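You operate a simulated robot arm through the tools that you are given. There is no shell and no other tool.

Carry out the task below with a simulated robot arm. There is one attempt and no reset: what you move stays moved.

JOB
Wake the computer with the mouse, save, press OFF, then switch the monitor and white socket bar off.
Fine: slide the mouse a little forward.
Where things are to end (x, y in the base frame): mouse within 30 mm of [260, 1140].
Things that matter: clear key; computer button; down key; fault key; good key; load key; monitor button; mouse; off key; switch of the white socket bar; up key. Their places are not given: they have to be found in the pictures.

Only the result counts: the job must be done as asked and must still hold three seconds after the hand-in. Knocking over, shifting, dropping, spilling or breaking anything else fails it.

ROBOT AND FRAMES
A 7-joint arm with a two-finger parallel gripper, fixed in place. Base frame: the origin is at the foot of the arm, x ahead of it, y to its left, z up. Units: mm, rad, N and s.
Its first joint turns from -2.897 to 2.897 rad. Payload 4.4 kg.
The tool frame sits at the grasp point between the pads (the TCP): z along the fingers, y along the line on which they close. The tips reach 23 mm beyond it. The gripper opens to 94 mm. The fingers are 38 mm wide and 10 mm thick; the gripper's body (54 by 96 mm) begins 39 mm behind the TCP.
Orientation is that of the tool frame in the base frame, as a unit quaternion [x, y, z, w]. With the fingers straight down and closing along the base's y, the tool's x points along the base's -x, its y along +y and its z along -z.

CONTROLS
- The arm moves only by the tool send_rows. Its argument "commands" is a list of rows, each a list of 6 numbers: the shift along the tool's x, y, z in units of 150 mm (1.0 is 150 mm), then the turn, a rotation vector about the tool's x, y, z in units of 90 degrees (1.0 is 90 degrees). In form: [[x, y, z, wx, wy, wz], ...]. A call has 1 to 20 rows; each row is the pose to reach, as a shift and turn from the pose commanded when the call began, along the tool's axes at that moment. "grip" is the opening, from 0 (shut) to 1 (fully open), set as the call begins (left out, the last holds). A call with a number of a shift or a turn outside -1 to 1 is refused whole. Each row takes 0.2 s and may step no farther than 50 mm and 0.15 rad from the row before; otherwise, or with a gripper value out of range, the whole call is refused. Where a pose cannot be reached the arm comes as near as it can. A force on the tool above 40 N (or 10 N above the force at the start of the call, whichever is more), or a blocked arm, ends the call early, and 0.2 s more pass. Each finger travels about 72 mm/s and halts on what it meets, pressing with about 34 N; the grip force reading is that of the motor and also rises with nothing between the fingers. The clock runs only during rows and for 0.2 s after the last one: add rows that repeat a pose to give the fingers time. It gives the time, the measured TCP pose, the force on the tool (base axes), the opening and the grip force at its end, in the units of the frame above (readings bear some noise), with the torque about the TCP (base axes, N m) and any sound that the robot's microphone picked up.
- Cameras (640 x 400 px; columns grow to the right, rows downward): "scene" is fixed at [50, -500.8, 1493.4]; the picture's right is [0.83, -0.55, 0.00], its down [-0.20, -0.31, -0.93] and it looks along [0.51, 0.78, -0.37] (base axes); focal length 338 px, centre (320, 200). "wrist" rides on the gripper at [86, 16, -74] in the tool frame; the picture's right is [-0.18, 0.98, 0.00], its down [-0.58, -0.11, -0.81] and it looks along [-0.79, -0.15, 0.59] (tool axes); focal length 243 px, centre (320, 200).
- camera(camera): a new picture of that camera. The clock stands still meanwhile.
- pixel_to_xyz(camera, pixels): there is no depth. For up to 12 entries [column, row, z] of the newest picture of that camera ("zoom" is the newest enlarged one), the place [x, y] in the base frame at which the ray of that pixel passes the height z, good to about 2 mm. The clock stands still meanwhile.
- enlarge(camera, box): a new picture of the part [left, top, right, bottom] of that camera's present view, enlarged. The clock stands still meanwhile.
- close_job(): hands the job in; it is judged then, once.

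Unless the task says otherwise, let go and move clear before handing in.

The tools are called after ">>>" by a JSON object that holds its "method" and its "body". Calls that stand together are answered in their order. send_rows: Moves the arm, as the interface text tells. Its arguments: {"type":"object","properties":{"commands":{"type":"array","items":{"type":"array","items":{"type":"number"}}},"grip":{"type":"number"}},"required":["commands"]} The other tools are called the same way: camera (camera) takes a picture; pixel_to_xyz (camera, pixels) gives the place at which the rays of pixels pass given heights; enlarge (camera, box) takes an enlarged picture of a part of a camera's view; close_job () hands the job in.

At the start:

```text
clock: 0.0
position: [485.2, 402.5, 1048.6]
tcp_rot: [0.0, 1.0, 0.0, 0.0]
wrist_force: [1.4, -0.4, 0.0]
moment: [-0.01, -0.03, 0.0]
finger_gap: 93.9
finger_force: 0.1
```

scene: 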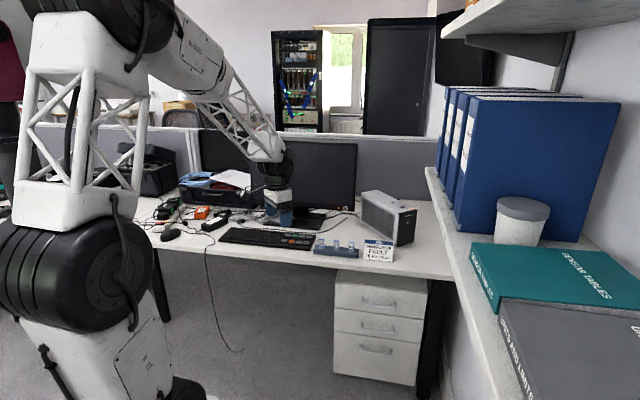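
wrist: 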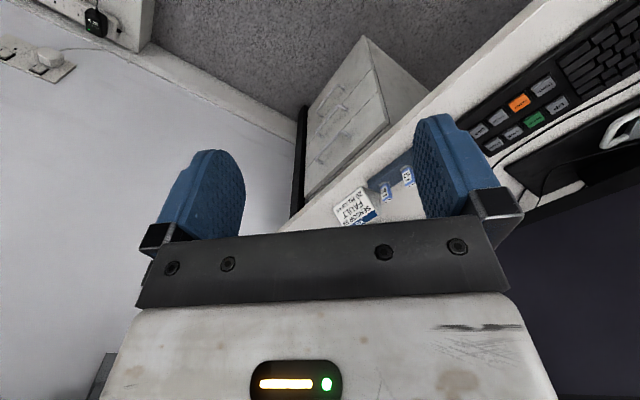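

The scene shows a desk with the keyboard near (268,238), the mouse near (170,234), the monitor near (315,180) and the computer near (388,215). I'll enlarge these areas to identify the parts before moving.

>>> {"method": "enlarge", "body": {"camera": "scene", "box": [140, 180, 300, 280]}}

>>> {"method": "enlarge", "body": {"camera": "scene", "box": [280, 170, 440, 270]}}

>>> {"method": "enlarge", "body": {"camera": "wrist", "box": [440, 30, 640, 155]}}

>>> {"method": "enlarge", "body": {"camera": "wrist", "box": [0, 0, 200, 125]}}

```text
4.00 times, centred on (220, 230) of scene
```

zoom: 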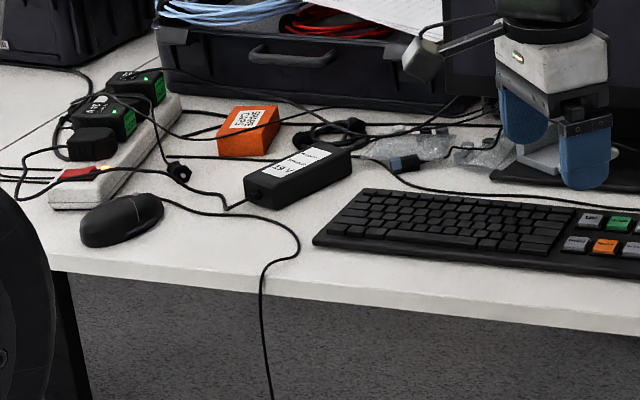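

```text
4.00 times, centred on (360, 220) of scene
```

zoom: 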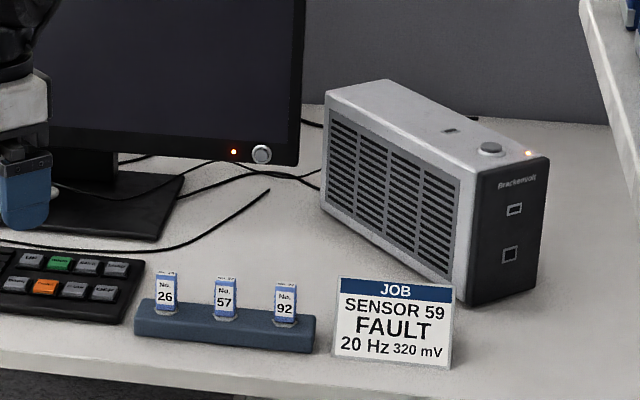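

```text
3.20 times, centred on (540, 92) of wrist
```

zoom: 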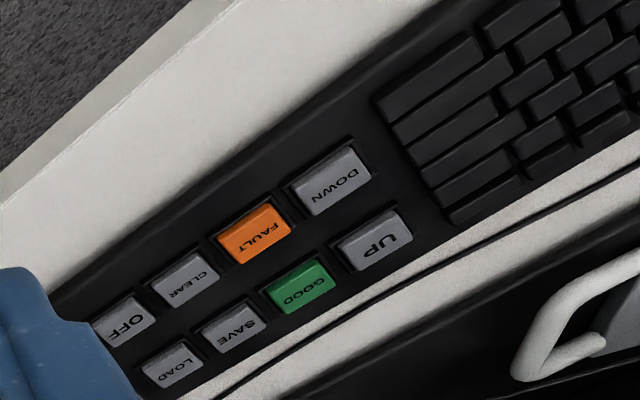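

```text
3.20 times, centred on (100, 62) of wrist
```

zoom: 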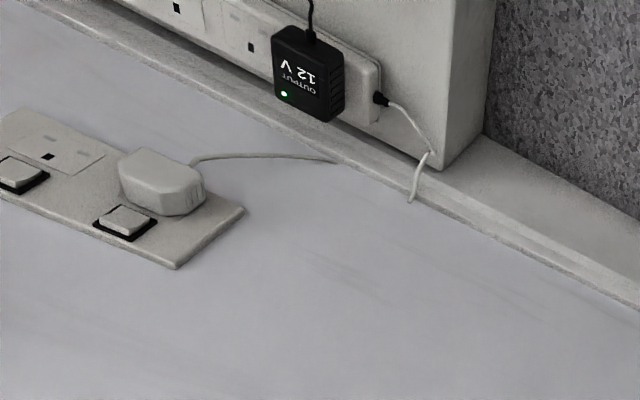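

The zooms show the keyboard keys (back row UP, GOOD, SAVE, LOAD; front row DOWN, FAULT, CLEAR, OFF), the monitor button beside its red light, and the white bar with a red switch at zoom (85,172). Next I'll triangulate the desk height using keys seen in both cameras.

>>> {"method": "pixel_to_xyz", "body": {"camera": "scene", "pixels": [[295, 235.8, 720], [295, 235.8, 760], [295, 235.8, 800], [291, 241.5, 760], [170, 234, 740], [170, 234, 780], [161, 223, 760], [345, 208.5, 800], [345, 208.5, 900]]}}

>>> {"method": "pixel_to_xyz", "body": {"camera": "wrist", "pixels": [[533, 119, 720], [533, 119, 760], [533, 119, 800], [519, 102, 760]]}}

>>> {"method": "enlarge", "body": {"camera": "scene", "box": [150, 195, 214, 235]}}

>>> {"method": "enlarge", "body": {"camera": "scene", "box": [270, 220, 334, 260]}}

```text
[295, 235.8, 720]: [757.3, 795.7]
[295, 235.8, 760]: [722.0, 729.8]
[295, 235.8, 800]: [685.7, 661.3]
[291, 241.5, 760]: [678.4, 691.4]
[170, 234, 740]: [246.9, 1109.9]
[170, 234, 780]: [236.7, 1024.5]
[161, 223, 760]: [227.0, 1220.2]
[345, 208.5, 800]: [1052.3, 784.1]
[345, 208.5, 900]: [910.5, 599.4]
```

```text
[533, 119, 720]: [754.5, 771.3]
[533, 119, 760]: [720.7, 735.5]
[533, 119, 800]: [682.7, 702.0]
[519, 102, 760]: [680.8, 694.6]
```

```text
10.00 times, centred on (182, 215) of scene
```

zoom: 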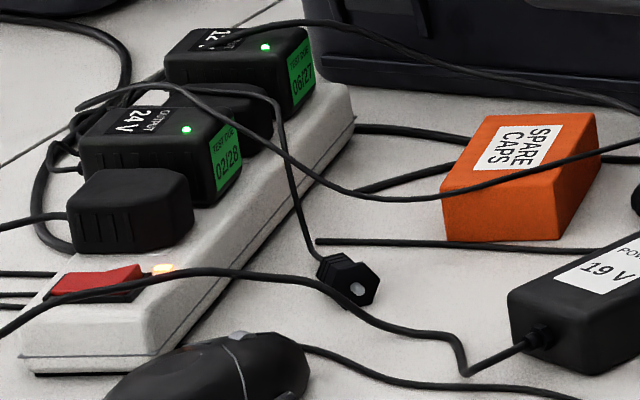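

```text
10.00 times, centred on (302, 240) of scene
```

zoom: 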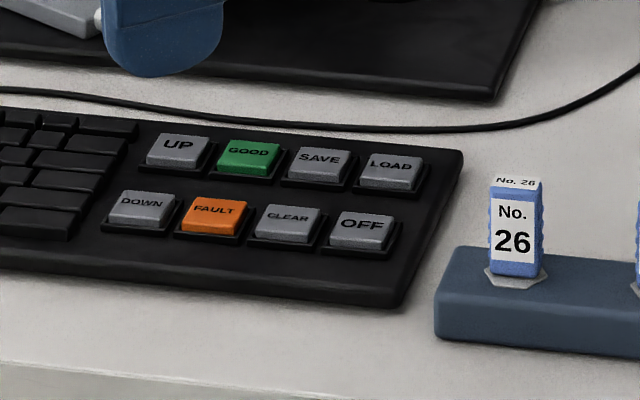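

Key tops sit at about z 752 (GOOD near [728, 742]). I'll get accurate positions for all keys from the wrist picture and a few other points from the scene.

>>> {"method": "enlarge", "body": {"camera": "wrist", "box": [440, 30, 640, 155]}}

>>> {"method": "pixel_to_xyz", "body": {"camera": "wrist", "pixels": [[556.4, 104.4, 752], [533, 119, 752], [511.9, 133, 752], [493.7, 144, 752], [542.2, 86.9, 752], [519, 103, 752], [497, 116, 752], [479, 130, 752]]}}

```text
3.20 times, centred on (540, 92) of wrist
```

zoom: 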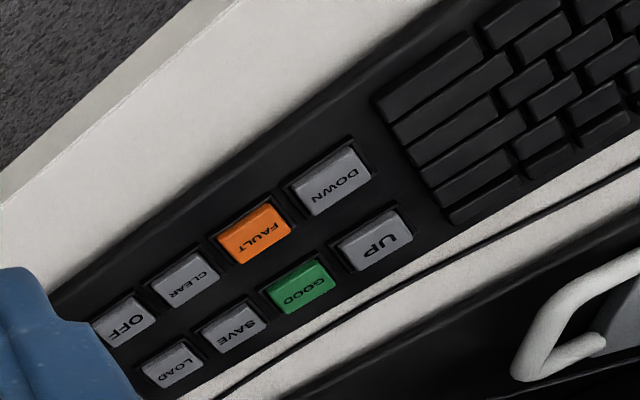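

```text
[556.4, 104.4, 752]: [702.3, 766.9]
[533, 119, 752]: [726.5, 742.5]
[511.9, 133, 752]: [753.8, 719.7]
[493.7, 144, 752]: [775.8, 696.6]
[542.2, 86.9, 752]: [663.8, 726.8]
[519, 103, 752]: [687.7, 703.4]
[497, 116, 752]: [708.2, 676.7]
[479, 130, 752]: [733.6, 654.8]
```

Keys have 34 mm pitch along the row direction (0.72,-0.69) and about 56 mm between rows, so the desk is turned about 45°. Now I'll turn the hand to face outward toward the mouse and move closer, staying high, to look.

>>> {"method": "send_rows", "body": {"commands": [[0.1, 0.1, 0, 0, 0, -0.08], [0.2, 0.2, 0, 0, 0, -0.16], [0.3, 0.3, 0, 0, 0, -0.24], [0.4, 0.4, 0, 0, 0, -0.32], [0.5, 0.5, 0, 0, 0, -0.4], [0.6, 0.6, 0, 0, 0, -0.48], [0.7, 0.7, 0, 0, 0, -0.56], [0.8, 0.8, 0, 0, 0, -0.64], [0.9, 0.9, 0, 0, 0, -0.72], [1, 1, 0, 0, 0, -0.8]]}}

>>> {"method": "camera", "body": {"camera": "wrist"}}

>>> {"method": "camera", "body": {"camera": "scene"}}

```text
clock: 2.2
position: [338.0, 553.7, 1050.5]
tcp_rot: [-0.589, 0.808, 0.0, 0.0]
wrist_force: [-0.5, -0.8, -0.2]
moment: [0.01, 0.02, 0.02]
finger_gap: 94.0
finger_force: 0.1
```

```text
taken
```

wrist: 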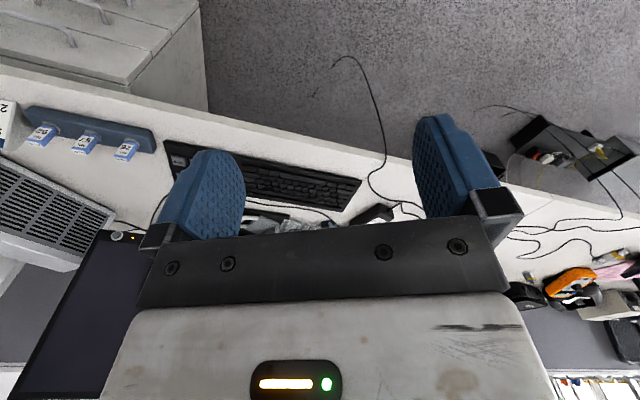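

```text
taken
```

scene: 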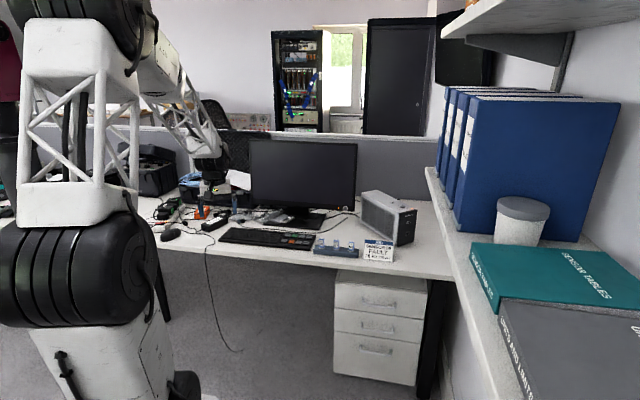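

The wrist view now shows the monitor button near (117,237) and the mouse is probably hidden behind the right finger. I'll enlarge and triangulate the monitor button.

>>> {"method": "enlarge", "body": {"camera": "wrist", "box": [80, 210, 160, 260]}}

>>> {"method": "pixel_to_xyz", "body": {"camera": "wrist", "pixels": [[117, 237, 780], [117, 237, 820], [117, 237, 860], [117, 237, 900]]}}

>>> {"method": "pixel_to_xyz", "body": {"camera": "scene", "pixels": [[345.5, 208.5, 780], [345.5, 208.5, 820], [345.5, 208.5, 860], [345.5, 208.5, 900]]}}

>>> {"method": "enlarge", "body": {"camera": "wrist", "box": [400, 100, 640, 250]}}

```text
8.00 times, centred on (120, 235) of wrist
```

zoom: 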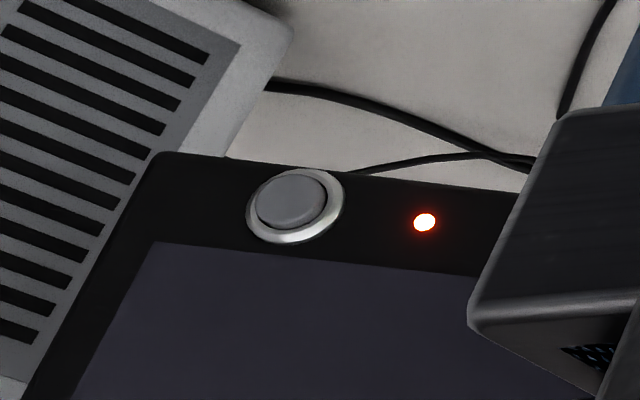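

```text
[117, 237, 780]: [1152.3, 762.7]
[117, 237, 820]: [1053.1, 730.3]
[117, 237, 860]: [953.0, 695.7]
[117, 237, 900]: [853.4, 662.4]
```

```text
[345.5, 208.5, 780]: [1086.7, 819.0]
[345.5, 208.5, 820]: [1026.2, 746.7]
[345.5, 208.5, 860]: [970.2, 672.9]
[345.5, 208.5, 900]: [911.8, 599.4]
```

```text
2.67 times, centred on (520, 175) of wrist
```

zoom: 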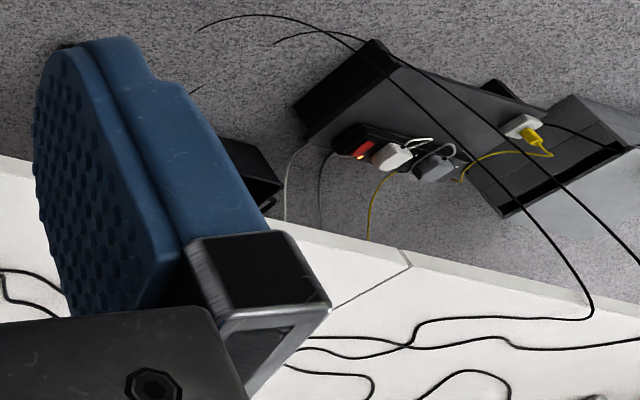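

The monitor button is at about [997, 708, 841]. A black bar with a red switch on the floor is just a distractor. I'll move closer to the mouse area at height.

>>> {"method": "send_rows", "body": {"commands": [[-0.12, 0.117, 0, 0, 0, 0], [-0.24, 0.233, 0, 0, 0, 0], [-0.36, 0.35, 0, 0, 0, 0], [-0.48, 0.467, 0, 0, 0, 0], [-0.6, 0.583, 0, 0, 0, 0], [-0.72, 0.7, 0, 0, 0, 0], [-0.84, 0.817, 0, 0, 0, 0], [-0.96, 0.93, 0, 0, 0, 0]]}}

>>> {"method": "camera", "body": {"camera": "wrist"}}

>>> {"method": "camera", "body": {"camera": "scene"}}

```text
clock: 4.0
position: [247.1, 735.6, 1048.4]
tcp_rot: [-0.588, 0.809, 0.0, -0.001]
wrist_force: [-0.7, 0.3, 0.3]
moment: [0.0, -0.03, -0.01]
finger_gap: 93.7
finger_force: 0.1
```

```text
taken
```

wrist: 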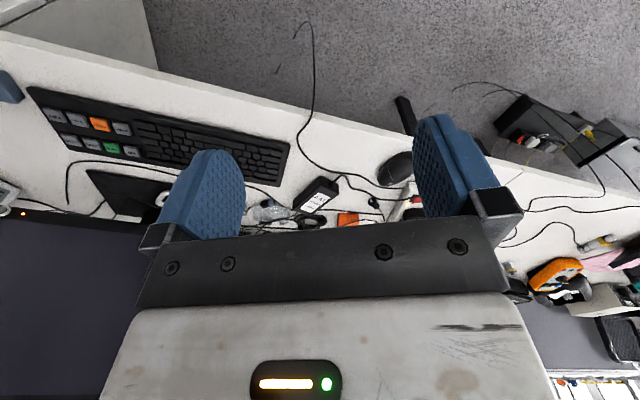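

```text
taken
```

scene: 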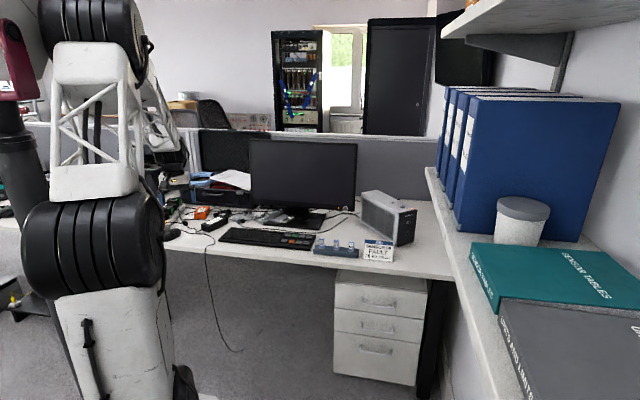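

The mouse is visible at wrist (395,168), with the bar behind it at (410,205). Let me enlarge and measure.

>>> {"method": "enlarge", "body": {"camera": "wrist", "box": [330, 130, 458, 210]}}

>>> {"method": "pixel_to_xyz", "body": {"camera": "wrist", "pixels": [[395, 168, 730], [395, 168, 750], [395, 168, 770], [112, 148, 752], [100, 125, 752], [388, 185, 730], [408, 152, 730]]}}

>>> {"method": "pixel_to_xyz", "body": {"camera": "scene", "pixels": [[170, 234, 730], [170, 234, 750], [170, 234, 770]]}}

```text
5.00 times, centred on (394, 170) of wrist
```

zoom: 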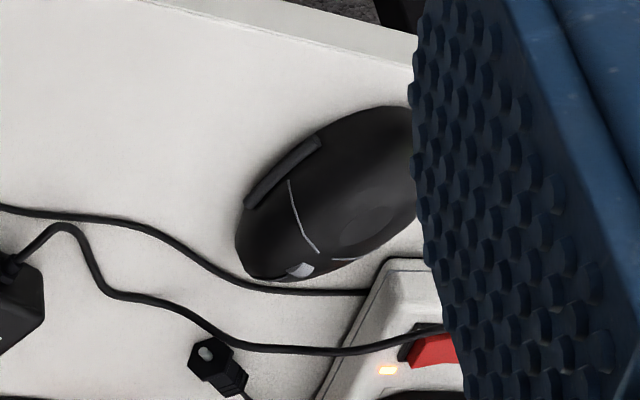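

```text
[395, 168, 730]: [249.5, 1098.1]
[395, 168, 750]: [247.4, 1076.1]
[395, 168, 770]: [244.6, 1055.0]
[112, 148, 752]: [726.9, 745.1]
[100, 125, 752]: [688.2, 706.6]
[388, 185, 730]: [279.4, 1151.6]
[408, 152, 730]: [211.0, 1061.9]
```

```text
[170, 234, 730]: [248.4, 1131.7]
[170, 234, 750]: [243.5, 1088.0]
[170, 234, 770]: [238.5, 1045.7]
```

The mouse points away and to the right (front at zoom (300,270)), with the bar's end right next to it at zoom (390,262). I need desk height, mouse outline and bar position precisely.

>>> {"method": "pixel_to_xyz", "body": {"camera": "wrist", "pixels": [[407.4, 204, 740], [407.4, 204, 760], [407.4, 204, 780], [407.5, 182, 730], [407.5, 182, 750], [370.5, 200.5, 730], [370.5, 200.5, 750]]}}

>>> {"method": "enlarge", "body": {"camera": "wrist", "box": [0, 70, 160, 170]}}

>>> {"method": "enlarge", "body": {"camera": "wrist", "box": [230, 140, 390, 240]}}

>>> {"method": "pixel_to_xyz", "body": {"camera": "scene", "pixels": [[166.5, 221.8, 740], [166.5, 221.8, 760], [166.5, 221.8, 780]]}}

```text
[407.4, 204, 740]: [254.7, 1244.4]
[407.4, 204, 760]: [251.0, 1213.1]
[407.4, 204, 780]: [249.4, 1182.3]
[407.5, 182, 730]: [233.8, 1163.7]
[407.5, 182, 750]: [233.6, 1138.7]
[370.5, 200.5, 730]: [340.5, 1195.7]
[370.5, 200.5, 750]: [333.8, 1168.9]
```

```text
4.00 times, centred on (80, 120) of wrist
```

zoom: 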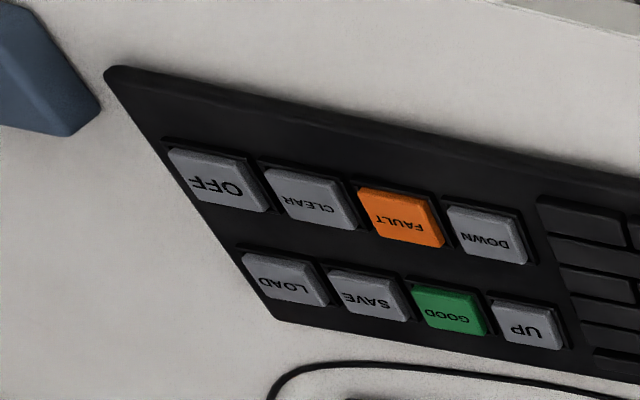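

```text
4.00 times, centred on (310, 190) of wrist
```

zoom: 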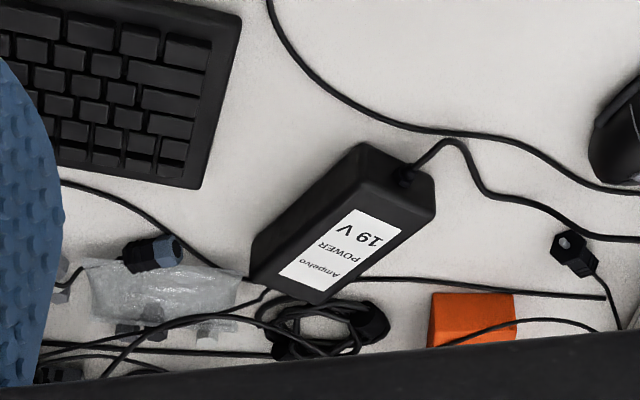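

```text
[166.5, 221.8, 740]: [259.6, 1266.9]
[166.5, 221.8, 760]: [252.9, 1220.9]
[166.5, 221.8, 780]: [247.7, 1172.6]
```

The bar's indicator light is at about [250, 1199, 769], so its top is near z 768. I'll shift left and outward for an unobstructed view of the mouse and bar.

>>> {"method": "send_rows", "body": {"commands": [[-0.1, 0.12, 0, 0, 0, 0], [-0.2, 0.24, 0, 0, 0, 0], [-0.3, 0.36, 0, 0, 0, 0], [-0.4, 0.48, 0, 0, 0, 0], [-0.53, 0.6, 0, 0, 0, 0]]}}

>>> {"method": "camera", "body": {"camera": "wrist"}}

>>> {"method": "enlarge", "body": {"camera": "wrist", "box": [240, 90, 432, 210]}}

```text
clock: 5.2
position: [185.0, 836.9, 1047.2]
tcp_rot: [-0.588, 0.809, 0.0, 0.0]
wrist_force: [-0.6, 0.5, 0.5]
moment: [0.02, 0.02, 0.01]
finger_gap: 94.1
finger_force: 0.1
```

```text
taken
```

wrist: 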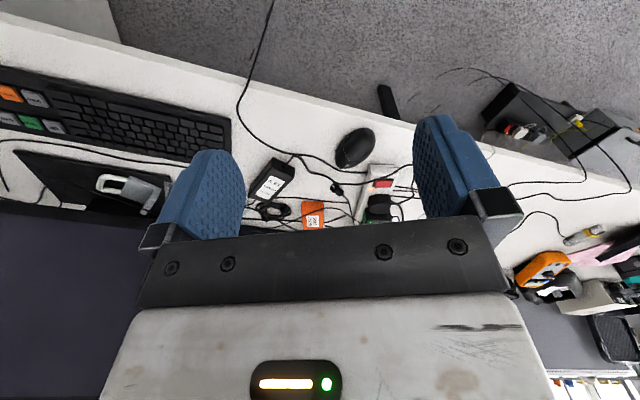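

```text
3.33 times, centred on (336, 150) of wrist
```

zoom: 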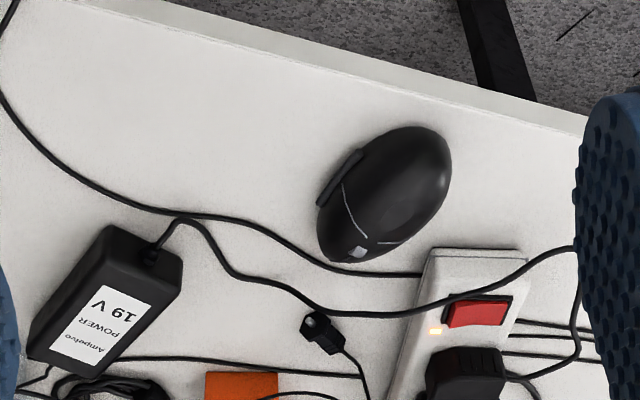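

Now the mouse (zoom (345,262) front to (430,128) back), the bar end (430,250)-(525,252) and the red switch (478,313) are clear. Measuring them.

>>> {"method": "pixel_to_xyz", "body": {"camera": "zoom", "pixels": [[340, 262, 730], [430, 128, 730], [318, 225, 730], [451, 170, 730], [388, 195, 755], [430, 250, 765], [525, 252, 765], [425, 262, 730], [478, 313, 770], [448, 316, 770], [510, 308, 770], [436, 331, 769]]}}

>>> {"method": "pixel_to_xyz", "body": {"camera": "zoom", "pixels": [[388, 400, 765], [388, 400, 730], [388, 195, 740], [388, 195, 765], [200, 0, 730], [585, 130, 730], [328, 262, 730], [470, 300, 770], [490, 327, 770], [180, 262, 740]]}}

>>> {"method": "enlarge", "body": {"camera": "scene", "box": [150, 205, 214, 245]}}

```text
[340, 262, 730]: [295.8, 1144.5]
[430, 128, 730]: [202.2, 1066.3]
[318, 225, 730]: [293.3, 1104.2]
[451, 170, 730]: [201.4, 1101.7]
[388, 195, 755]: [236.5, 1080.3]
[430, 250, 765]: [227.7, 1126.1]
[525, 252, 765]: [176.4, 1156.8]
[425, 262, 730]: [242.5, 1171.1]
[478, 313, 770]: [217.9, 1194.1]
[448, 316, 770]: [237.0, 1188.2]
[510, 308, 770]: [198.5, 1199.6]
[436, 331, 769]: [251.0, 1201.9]
```

```text
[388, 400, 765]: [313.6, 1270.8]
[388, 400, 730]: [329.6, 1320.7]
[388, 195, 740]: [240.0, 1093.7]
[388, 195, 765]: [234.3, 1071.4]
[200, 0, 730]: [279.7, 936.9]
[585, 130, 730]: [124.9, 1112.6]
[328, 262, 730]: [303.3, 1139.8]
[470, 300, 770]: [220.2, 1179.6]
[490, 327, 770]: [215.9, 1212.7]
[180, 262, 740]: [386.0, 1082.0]
```

```text
10.00 times, centred on (182, 225) of scene
```

zoom: 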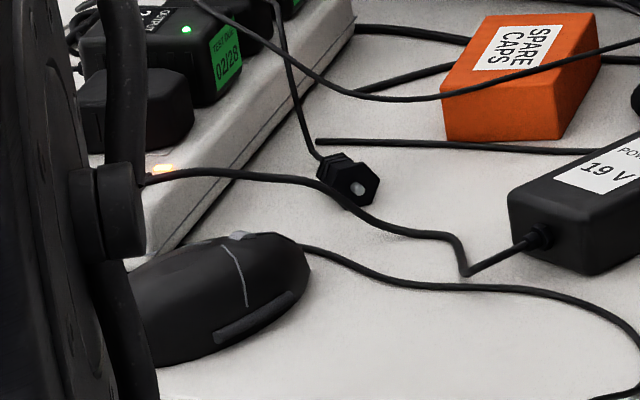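

The switch is around [218, 1194, 770] and the bar runs along azimuth ~59°. I'll zoom on the bar end and mouse front to get the bar's outline and how the rocker is tilted.

>>> {"method": "enlarge", "body": {"camera": "wrist", "box": [352, 145, 416, 185]}}

>>> {"method": "enlarge", "body": {"camera": "wrist", "box": [320, 115, 384, 175]}}

>>> {"method": "enlarge", "body": {"camera": "wrist", "box": [352, 165, 416, 215]}}

```text
10.00 times, centred on (384, 165) of wrist
```

zoom: 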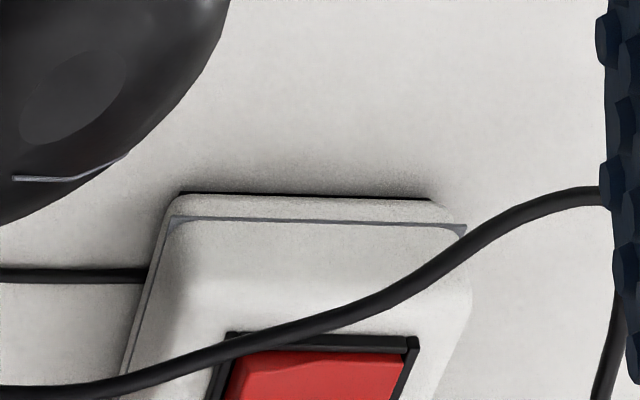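

```text
6.67 times, centred on (352, 145) of wrist
```

zoom: 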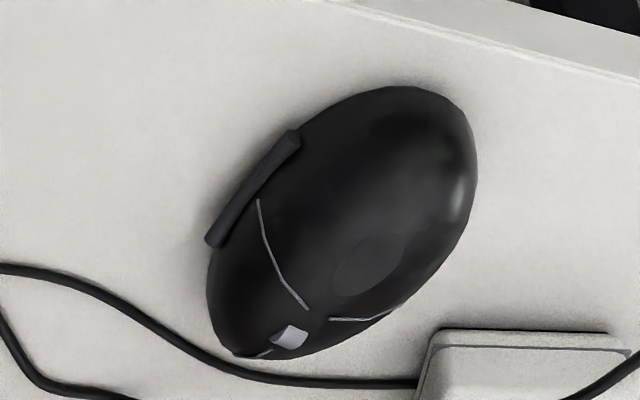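

```text
8.00 times, centred on (384, 190) of wrist
```

zoom: 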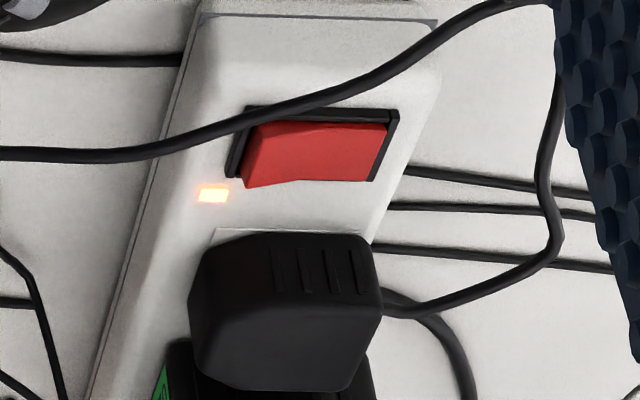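

The rocker's raised end appears to be the +x side, next to the lit lamp at zoom (212,195). I'll move farther out at the same height to get a steeper view of the mouse and bar and to test the reach.

>>> {"method": "send_rows", "body": {"commands": [[-0.15, 0, 0, 0, 0, 0.03], [-0.3, 0, 0, 0, 0, 0.06], [-0.45, 0, 0, 0, 0, 0.09], [-0.6, 0, 0, 0, 0, 0.12], [-0.75, 0, 0, 0, 0, 0.15], [-0.9, 0, 0, 0, 0, 0.17]]}}

>>> {"method": "camera", "body": {"camera": "wrist"}}

>>> {"method": "camera", "body": {"camera": "scene"}}

```text
clock: 6.6
position: [229.5, 963.7, 1047.4]
tcp_rot: [-0.475, 0.88, 0.0, 0.0]
wrist_force: [-0.8, 1.4, -0.2]
moment: [0.01, 0.01, -0.01]
finger_gap: 94.1
finger_force: 0.1
```

```text
taken
```

wrist: 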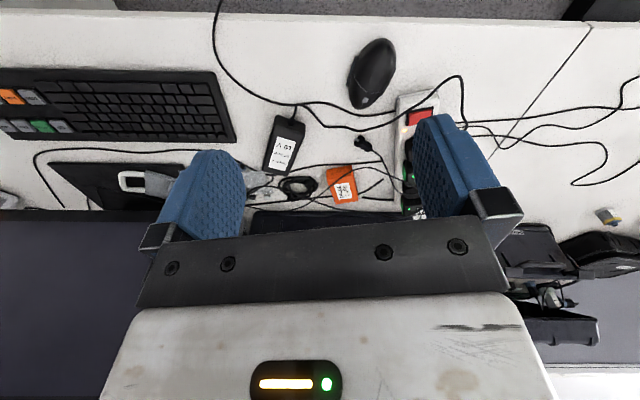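

```text
taken
```

scene: 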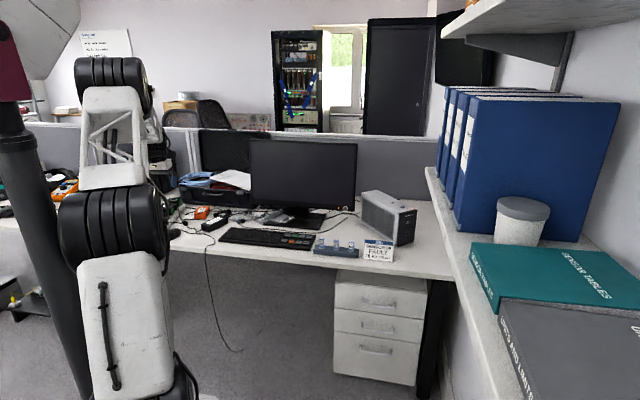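

The arm reached radius 990 easily and the view is nearly aligned with the desk. Zooming on mouse and bar again.

>>> {"method": "enlarge", "body": {"camera": "wrist", "box": [330, 20, 458, 100]}}

>>> {"method": "pixel_to_xyz", "body": {"camera": "zoom", "pixels": [[180, 435, 728], [80, 300, 728]]}}

>>> {"method": "enlarge", "body": {"camera": "wrist", "box": [380, 80, 444, 120]}}

```text
5.00 times, centred on (394, 60) of wrist
```

zoom: 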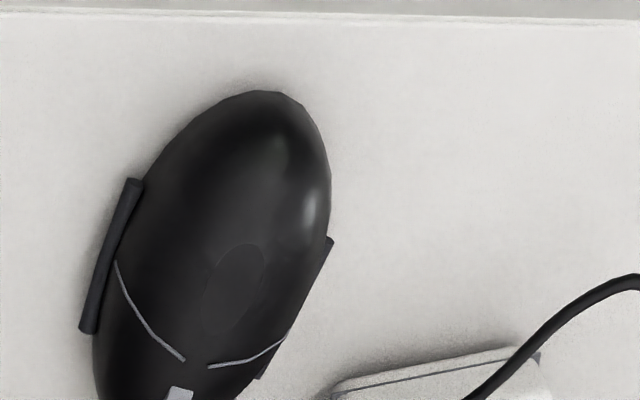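

```text
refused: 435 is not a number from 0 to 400
```

```text
10.00 times, centred on (412, 100) of wrist
```

zoom: 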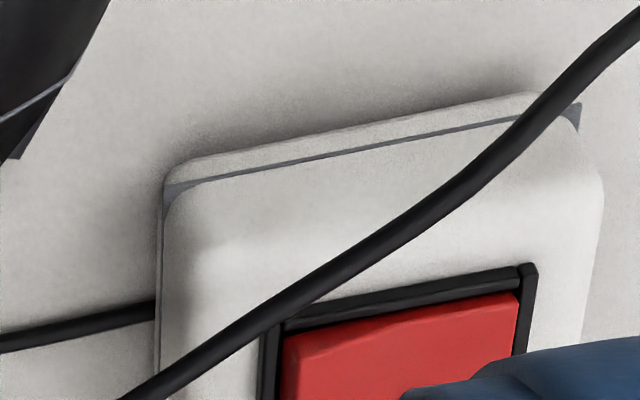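

>>> {"method": "enlarge", "body": {"camera": "wrist", "box": [320, 20, 480, 120]}}

```text
4.00 times, centred on (400, 70) of wrist
```

zoom: 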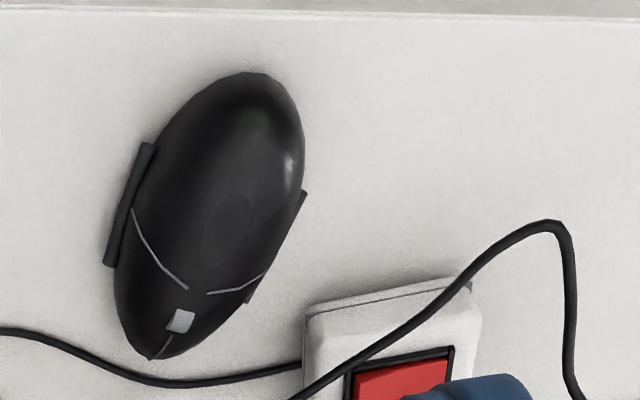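

>>> {"method": "pixel_to_xyz", "body": {"camera": "zoom", "pixels": [[150, 360, 730], [250, 72, 730], [107, 266, 735], [150, 143, 735], [304, 192, 735], [248, 302, 735], [205, 216, 735], [308, 308, 728], [458, 276, 728], [303, 318, 760], [350, 380, 768], [0, 10, 728]]}}

>>> {"method": "pixel_to_xyz", "body": {"camera": "zoom", "pixels": [[205, 216, 728], [205, 216, 745], [180, 320, 750], [107, 266, 750], [248, 302, 750], [300, 400, 728], [300, 400, 750], [350, 372, 770], [450, 350, 770], [640, 20, 728]]}}

```text
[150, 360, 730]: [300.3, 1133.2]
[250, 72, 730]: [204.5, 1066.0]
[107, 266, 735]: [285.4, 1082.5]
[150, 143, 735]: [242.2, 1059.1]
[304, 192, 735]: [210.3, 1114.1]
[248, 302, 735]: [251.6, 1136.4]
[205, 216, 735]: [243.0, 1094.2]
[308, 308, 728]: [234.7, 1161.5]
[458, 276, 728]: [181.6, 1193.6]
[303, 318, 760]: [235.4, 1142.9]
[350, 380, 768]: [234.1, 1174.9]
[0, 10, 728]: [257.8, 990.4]
```

```text
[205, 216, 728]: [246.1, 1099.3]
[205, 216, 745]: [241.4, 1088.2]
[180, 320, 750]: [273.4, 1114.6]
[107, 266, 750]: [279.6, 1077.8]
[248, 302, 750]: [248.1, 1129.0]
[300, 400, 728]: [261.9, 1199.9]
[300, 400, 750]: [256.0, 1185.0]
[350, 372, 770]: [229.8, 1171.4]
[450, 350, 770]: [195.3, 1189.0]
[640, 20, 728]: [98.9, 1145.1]
```

The mouse spans front (300,1133) to back (205,1066), centre about [248,1096], heading ~31°. To pin the desk height I'll compare keyboard and adapter corners in both cameras.

>>> {"method": "enlarge", "body": {"camera": "scene", "box": [195, 210, 259, 250]}}

>>> {"method": "enlarge", "body": {"camera": "wrist", "box": [180, 60, 308, 140]}}

```text
10.00 times, centred on (227, 230) of scene
```

zoom: 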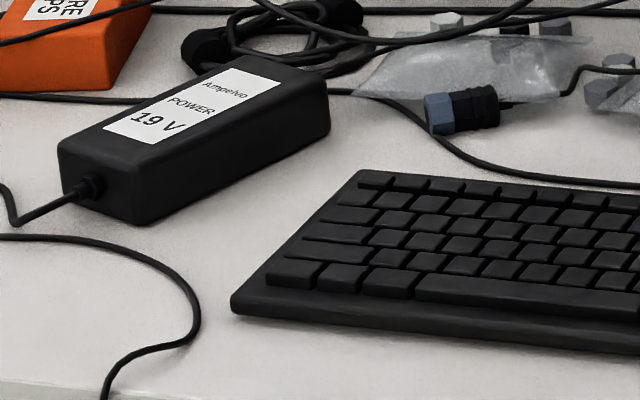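

```text
5.00 times, centred on (244, 100) of wrist
```

zoom: 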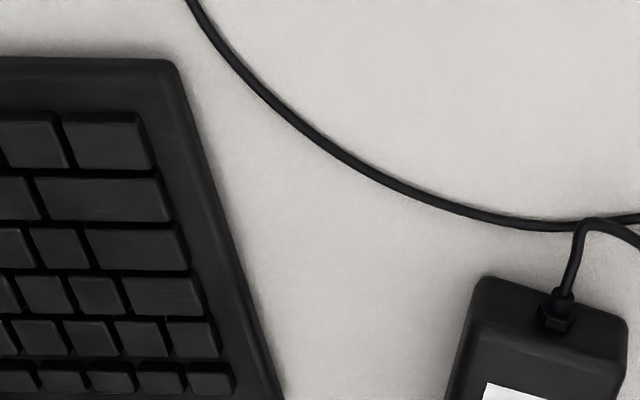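

>>> {"method": "pixel_to_xyz", "body": {"camera": "scene", "pixels": [[218.2, 241.2, 725], [218.2, 241.2, 745], [209, 232.3, 725], [209, 232.3, 745], [165, 231.5, 725], [165, 231.5, 745]]}}

>>> {"method": "pixel_to_xyz", "body": {"camera": "wrist", "pixels": [[215, 72.4, 725], [215, 72.4, 745], [276.4, 115.4, 725], [276.4, 115.4, 745], [397, 97, 725], [397, 97, 745]]}}

```text
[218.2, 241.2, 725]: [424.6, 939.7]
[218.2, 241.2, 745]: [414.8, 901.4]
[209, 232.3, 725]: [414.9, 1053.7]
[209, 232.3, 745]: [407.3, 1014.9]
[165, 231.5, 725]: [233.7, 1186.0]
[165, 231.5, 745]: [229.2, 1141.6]
```

```text
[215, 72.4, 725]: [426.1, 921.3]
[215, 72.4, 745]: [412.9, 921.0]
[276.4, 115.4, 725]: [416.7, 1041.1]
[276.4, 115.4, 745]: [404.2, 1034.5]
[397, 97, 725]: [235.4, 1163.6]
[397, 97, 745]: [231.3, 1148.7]
```

Desk height comes out near z 733, with the mouse centre about [246,1093] and the bar corner at [234,1157]. I'll push the mouse from behind with the two fingers as a cradle (gap ~30 mm), so first I go to a spot behind it, yaw 45°, and lower to z 900.

>>> {"method": "send_rows", "body": {"commands": [[-0.007, 0.054, 0.12, 0, 0, 0.016], [-0.014, 0.108, 0.24, 0, 0, 0.032], [-0.021, 0.162, 0.36, 0, 0, 0.049], [-0.028, 0.216, 0.48, 0, 0, 0.065], [-0.035, 0.27, 0.6, 0, 0, 0.081], [-0.042, 0.324, 0.72, 0, 0, 0.097], [-0.049, 0.378, 0.85, 0, 0, 0.114], [-0.055, 0.431, 0.98, 0, 0, 0.13]], "grip": 0.32}}

>>> {"method": "camera", "body": {"camera": "wrist"}}

>>> {"method": "camera", "body": {"camera": "scene"}}

```text
clock: 8.4
position: [178.9, 1006.6, 901.5]
tcp_rot: [-0.382, 0.924, 0.0, 0.001]
wrist_force: [-0.2, -0.4, 0.9]
moment: [0.0, 0.0, -0.01]
finger_gap: 30.2
finger_force: 0.1
```

```text
taken
```

wrist: 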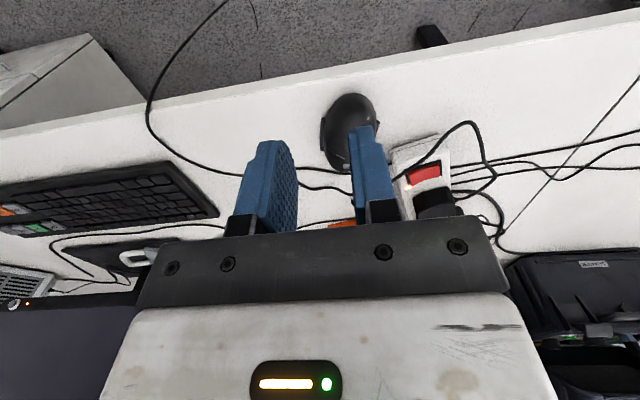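

```text
taken
```

scene: 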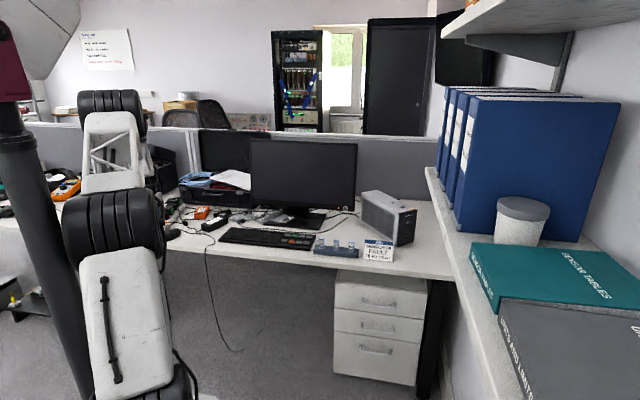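

Reached [179,1007,901] exactly. I'll measure the mouse again from this lower viewpoint.

>>> {"method": "enlarge", "body": {"camera": "wrist", "box": [290, 80, 450, 180]}}

>>> {"method": "pixel_to_xyz", "body": {"camera": "wrist", "pixels": [[350, 93, 735], [350, 93, 750], [321, 145, 735], [321, 145, 750], [323, 118, 750], [378, 122, 750]]}}

```text
4.00 times, centred on (370, 130) of wrist
```

zoom: 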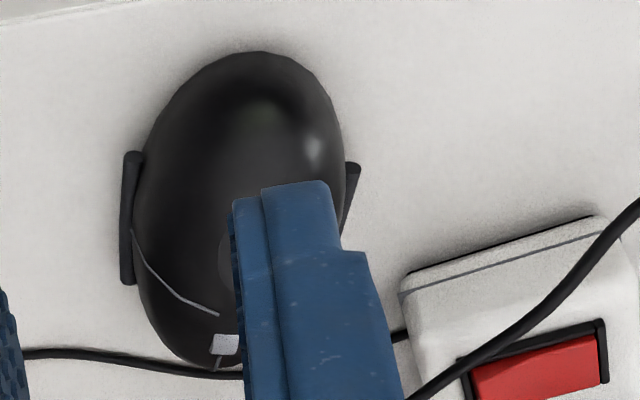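

```text
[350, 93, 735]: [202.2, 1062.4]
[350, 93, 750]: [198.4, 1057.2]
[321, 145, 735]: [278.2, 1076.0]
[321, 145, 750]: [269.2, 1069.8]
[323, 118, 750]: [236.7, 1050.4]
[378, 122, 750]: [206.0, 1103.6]
```

Mouse centre estimate holds at about [246,1093], heading ~31°. Now I tilt the hand 15° outward and go down to z ≈ 800, still behind the mouse and off the desk edge.

>>> {"method": "send_rows", "body": {"commands": [[0, 0, 0.11, 0, -0.03, 0], [0, 0, 0.22, 0, -0.06, 0], [0, 0, 0.33, 0, -0.09, 0], [0, 0, 0.44, 0, -0.12, 0], [0, 0, 0.55, 0, -0.15, 0], [0, 0, 0.67, 0, -0.167, 0]]}}

>>> {"method": "camera", "body": {"camera": "wrist"}}

```text
clock: 9.8
position: [176.1, 1008.9, 803.3]
tcp_rot: [-0.379, 0.916, 0.05, 0.122]
wrist_force: [0.4, 0.4, 0.8]
moment: [-0.01, 0.01, -0.02]
finger_gap: 30.0
finger_force: 0.1
```

```text
taken
```

wrist: 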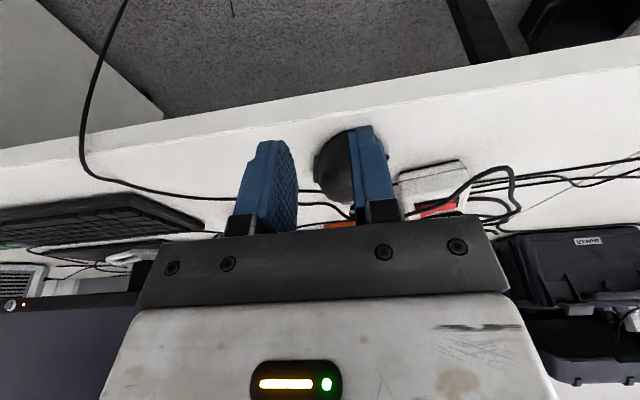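

The hand is tilted and behind the mouse, tips clear of the desk edge. Lower 36 mm so the tips' low corner is about 6 mm above desk level.

>>> {"method": "send_rows", "body": {"commands": [[0.02, 0, 0.077, 0, 0, 0], [0.041, 0, 0.155, 0, 0, 0], [0.062, 0, 0.232, 0, 0, 0], [0.062, 0, 0.232, 0, 0, 0]]}}

>>> {"method": "camera", "body": {"camera": "wrist"}}

```text
clock: 10.8
position: [177.6, 1006.8, 766.4]
tcp_rot: [-0.38, 0.916, 0.05, 0.12]
wrist_force: [-0.1, 0.0, 0.1]
moment: [-0.01, -0.02, 0.05]
finger_gap: 30.1
finger_force: 0.1
```

```text
taken
```

wrist: 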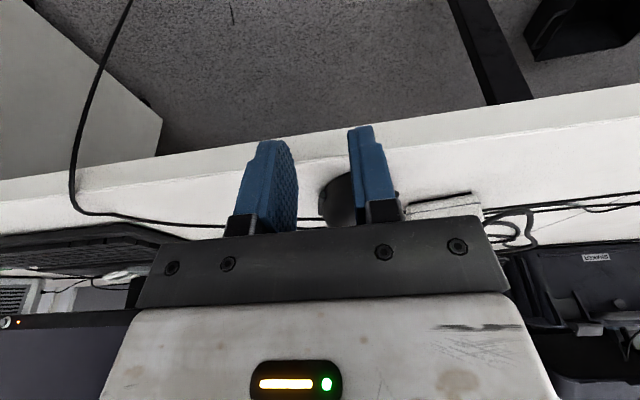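

The tips now sit behind the mouse at z 766. To push it without spinning, I'll first align the cradle with the mouse's own axis (yaw 33°) behind its rear tip at about [199,1062].

>>> {"method": "send_rows", "body": {"commands": [[-0.014, 0.056, 0.004, 0.009, 0, 0.032], [-0.028, 0.112, 0.0075, 0.017, 0, 0.064], [-0.042, 0.168, 0.011, 0.026, 0, 0.097], [-0.0565, 0.2247, 0.015, 0.0345, 0, 0.129], [-0.0565, 0.2247, 0.015, 0.0345, 0, 0.129]]}}

>>> {"method": "camera", "body": {"camera": "wrist"}}

>>> {"method": "enlarge", "body": {"camera": "wrist", "box": [230, 110, 430, 235]}}

```text
clock: 12.0
position: [161.0, 1036.0, 765.6]
tcp_rot: [-0.281, 0.95, 0.037, 0.126]
wrist_force: [-0.5, 0.2, 0.3]
moment: [0.03, -0.02, -0.01]
finger_gap: 30.1
finger_force: 0.0
```

```text
taken
```

wrist: 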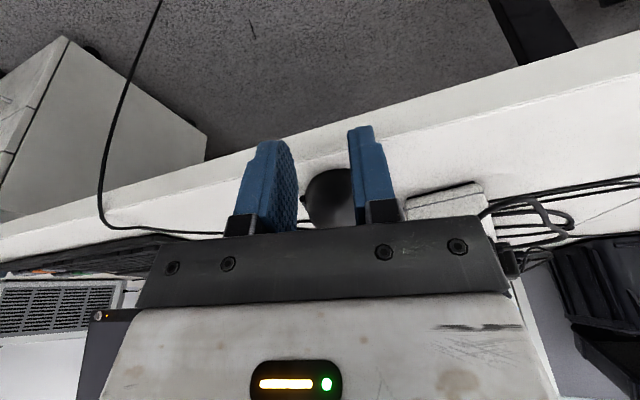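

```text
3.20 times, centred on (330, 172) of wrist
```

zoom: 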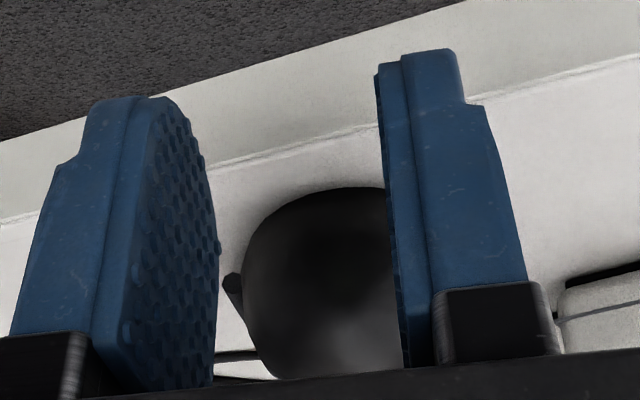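

The mouse's rear is centred between the fingers (zoom (320,280)). Push forward 55 mm along its heading, slowly.

>>> {"method": "send_rows", "body": {"commands": [[-0.0515, 0, 0.0138, 0, 0, 0], [-0.103, 0, 0.0276, 0, 0, 0], [-0.1545, 0, 0.0414, 0, 0, 0], [-0.206, 0, 0.0552, 0, 0, 0], [-0.2475, 0, 0.0663, 0, 0, 0], [-0.283, 0, 0.0758, 0, 0, 0], [-0.3185, 0, 0.0853, 0, 0, 0], [-0.354, 0, 0.095, 0, 0, 0]]}}

>>> {"method": "camera", "body": {"camera": "wrist"}}

>>> {"method": "enlarge", "body": {"camera": "wrist", "box": [230, 110, 430, 235]}}

>>> {"method": "enlarge", "body": {"camera": "scene", "box": [140, 190, 300, 290]}}

```text
clock: 13.8
position: [206.8, 1066.1, 764.1]
tcp_rot: [-0.282, 0.951, 0.037, 0.125]
wrist_force: [-0.3, -0.4, 0.0]
moment: [-0.04, 0.02, -0.02]
finger_gap: 29.9
finger_force: 0.1
```

```text
taken
```

wrist: 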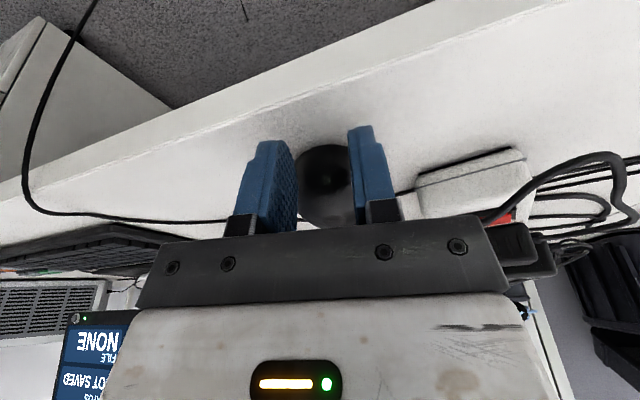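

```text
3.20 times, centred on (330, 172) of wrist
```

zoom: 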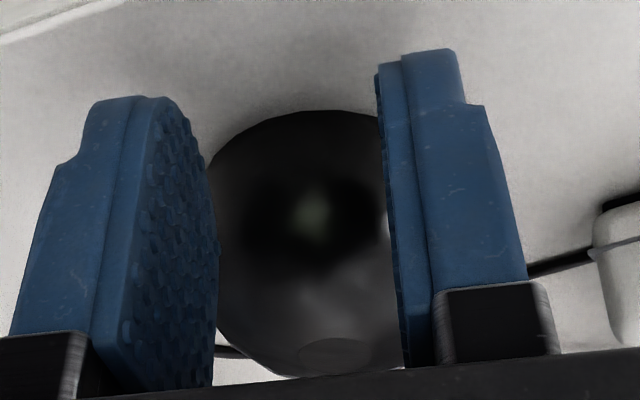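

```text
4.00 times, centred on (220, 240) of scene
```

zoom: 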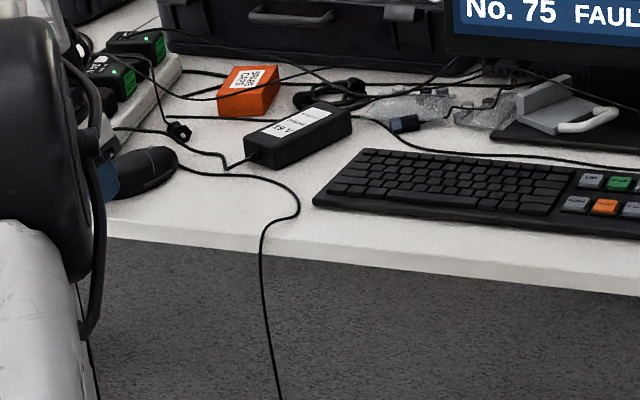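

The monitor has woken (FILE NONE / NOT SAVED), and the mouse was pushed forward. I'll read the screen and measure the mouse's current position.

>>> {"method": "enlarge", "body": {"camera": "scene", "box": [240, 130, 368, 210]}}

>>> {"method": "enlarge", "body": {"camera": "scene", "box": [150, 205, 214, 245]}}

>>> {"method": "pixel_to_xyz", "body": {"camera": "wrist", "pixels": [[319, 145, 740], [319, 145, 750], [297, 190, 745], [353, 175, 745]]}}

```text
5.00 times, centred on (304, 170) of scene
```

zoom: 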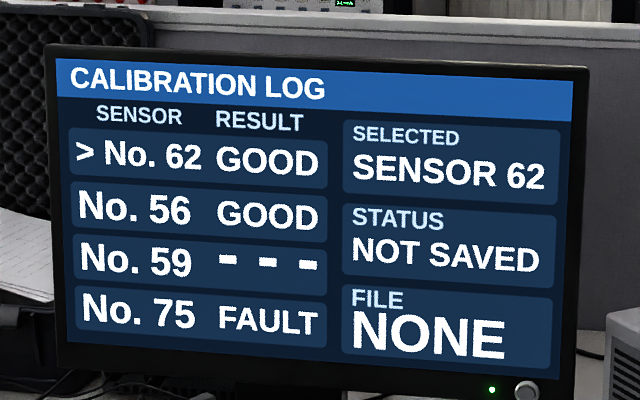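

```text
10.00 times, centred on (182, 225) of scene
```

zoom: 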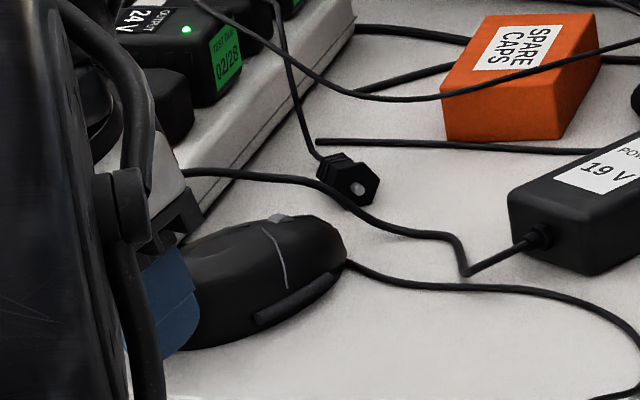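

```text
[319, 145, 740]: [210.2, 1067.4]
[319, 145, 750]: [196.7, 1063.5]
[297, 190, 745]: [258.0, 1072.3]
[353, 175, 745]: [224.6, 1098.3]
```

The screen shows status NOT SAVED. I'll quantify how far the mouse moved using its front tip and side rail in the scene view before/after.

>>> {"method": "pixel_to_xyz", "body": {"camera": "scene", "pixels": [[181, 231.5, 745], [184.7, 230, 745], [179.5, 234.2, 745], [184.3, 232.3, 745], [171.5, 238.5, 745], [175.3, 236.8, 745], [174, 228.5, 760], [178, 226.8, 760], [170, 205.2, 769]]}}

```text
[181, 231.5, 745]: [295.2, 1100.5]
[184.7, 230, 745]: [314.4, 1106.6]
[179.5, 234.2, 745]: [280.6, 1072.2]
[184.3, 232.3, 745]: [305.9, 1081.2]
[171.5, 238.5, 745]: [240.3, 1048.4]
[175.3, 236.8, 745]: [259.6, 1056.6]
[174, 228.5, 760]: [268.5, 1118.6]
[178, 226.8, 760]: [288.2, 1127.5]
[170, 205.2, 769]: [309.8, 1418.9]
```

The mouse advanced about 22 mm to roughly [265,1104]. I'll push 13 mm more along its heading, then back away 40 mm.

>>> {"method": "send_rows", "body": {"commands": [[-0.028, 0, 0.0075, 0, 0, 0], [-0.056, 0, 0.015, 0, 0, 0], [-0.0837, 0, 0.0225, 0, 0, 0], [-0.0837, 0, 0.0225, 0, 0, 0], [-0.02, 0, 0.0054, 0, 0, 0], [0.06, 0, -0.016, 0, 0, 0], [0.14, 0, -0.0376, 0, 0, 0], [0.22, 0, -0.06, 0, 0, 0]]}}

>>> {"method": "camera", "body": {"camera": "wrist"}}

>>> {"method": "enlarge", "body": {"camera": "scene", "box": [150, 205, 214, 245]}}

```text
clock: 15.6
position: [178.2, 1048.2, 766.8]
tcp_rot: [-0.282, 0.95, 0.038, 0.126]
wrist_force: [0.3, -0.2, 0.1]
moment: [-0.02, 0.01, 0.0]
finger_gap: 30.4
finger_force: 0.2
```

```text
taken
```

wrist: 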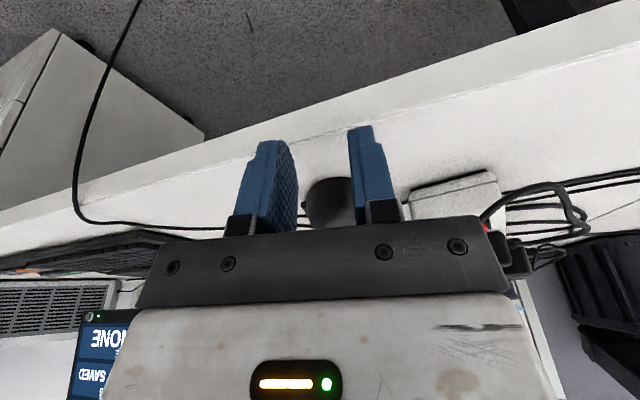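

```text
10.00 times, centred on (182, 225) of scene
```

zoom: 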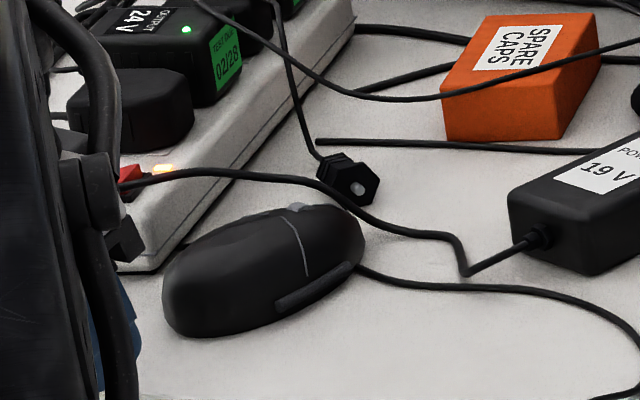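

Mouse now spans (162,290)–(365,245) in the zoom. I'll raise the hand, untilt, and look from above to measure.

>>> {"method": "send_rows", "body": {"commands": [[0.003, 0, -0.16, 0, 0.0, 0], [0.006, 0, -0.32, 0, 0.04, 0], [0.008, 0, -0.48, 0, 0.08, 0], [0.011, 0, -0.64, 0, 0.12, 0], [0.014, 0, -0.8, 0, 0.15, 0], [0.016, 0, -0.97, 0, 0.167, 0]]}}

>>> {"method": "camera", "body": {"camera": "wrist"}}

>>> {"method": "enlarge", "body": {"camera": "wrist", "box": [280, 60, 472, 180]}}

```text
clock: 17.0
position: [144.3, 1027.9, 903.2]
tcp_rot: [-0.285, 0.959, -0.002, 0.0]
wrist_force: [0.1, 0.1, -0.5]
moment: [0.01, -0.02, -0.02]
finger_gap: 30.0
finger_force: 0.0
```

```text
taken
```

wrist: 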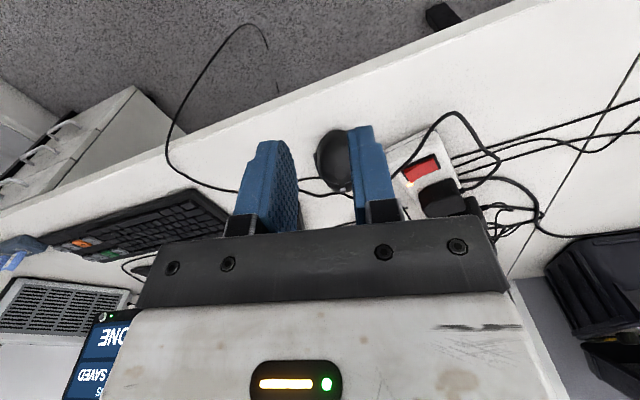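

```text
3.33 times, centred on (376, 120) of wrist
```

zoom: 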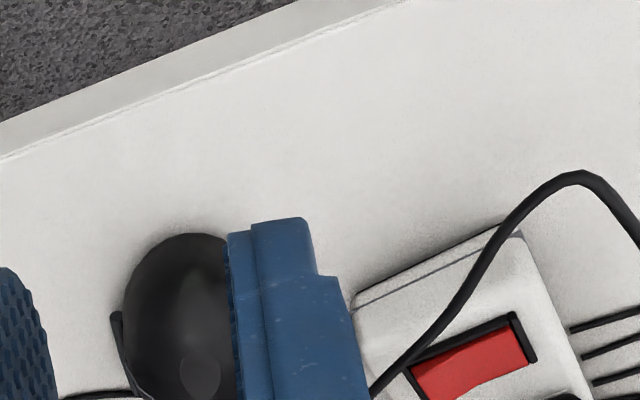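

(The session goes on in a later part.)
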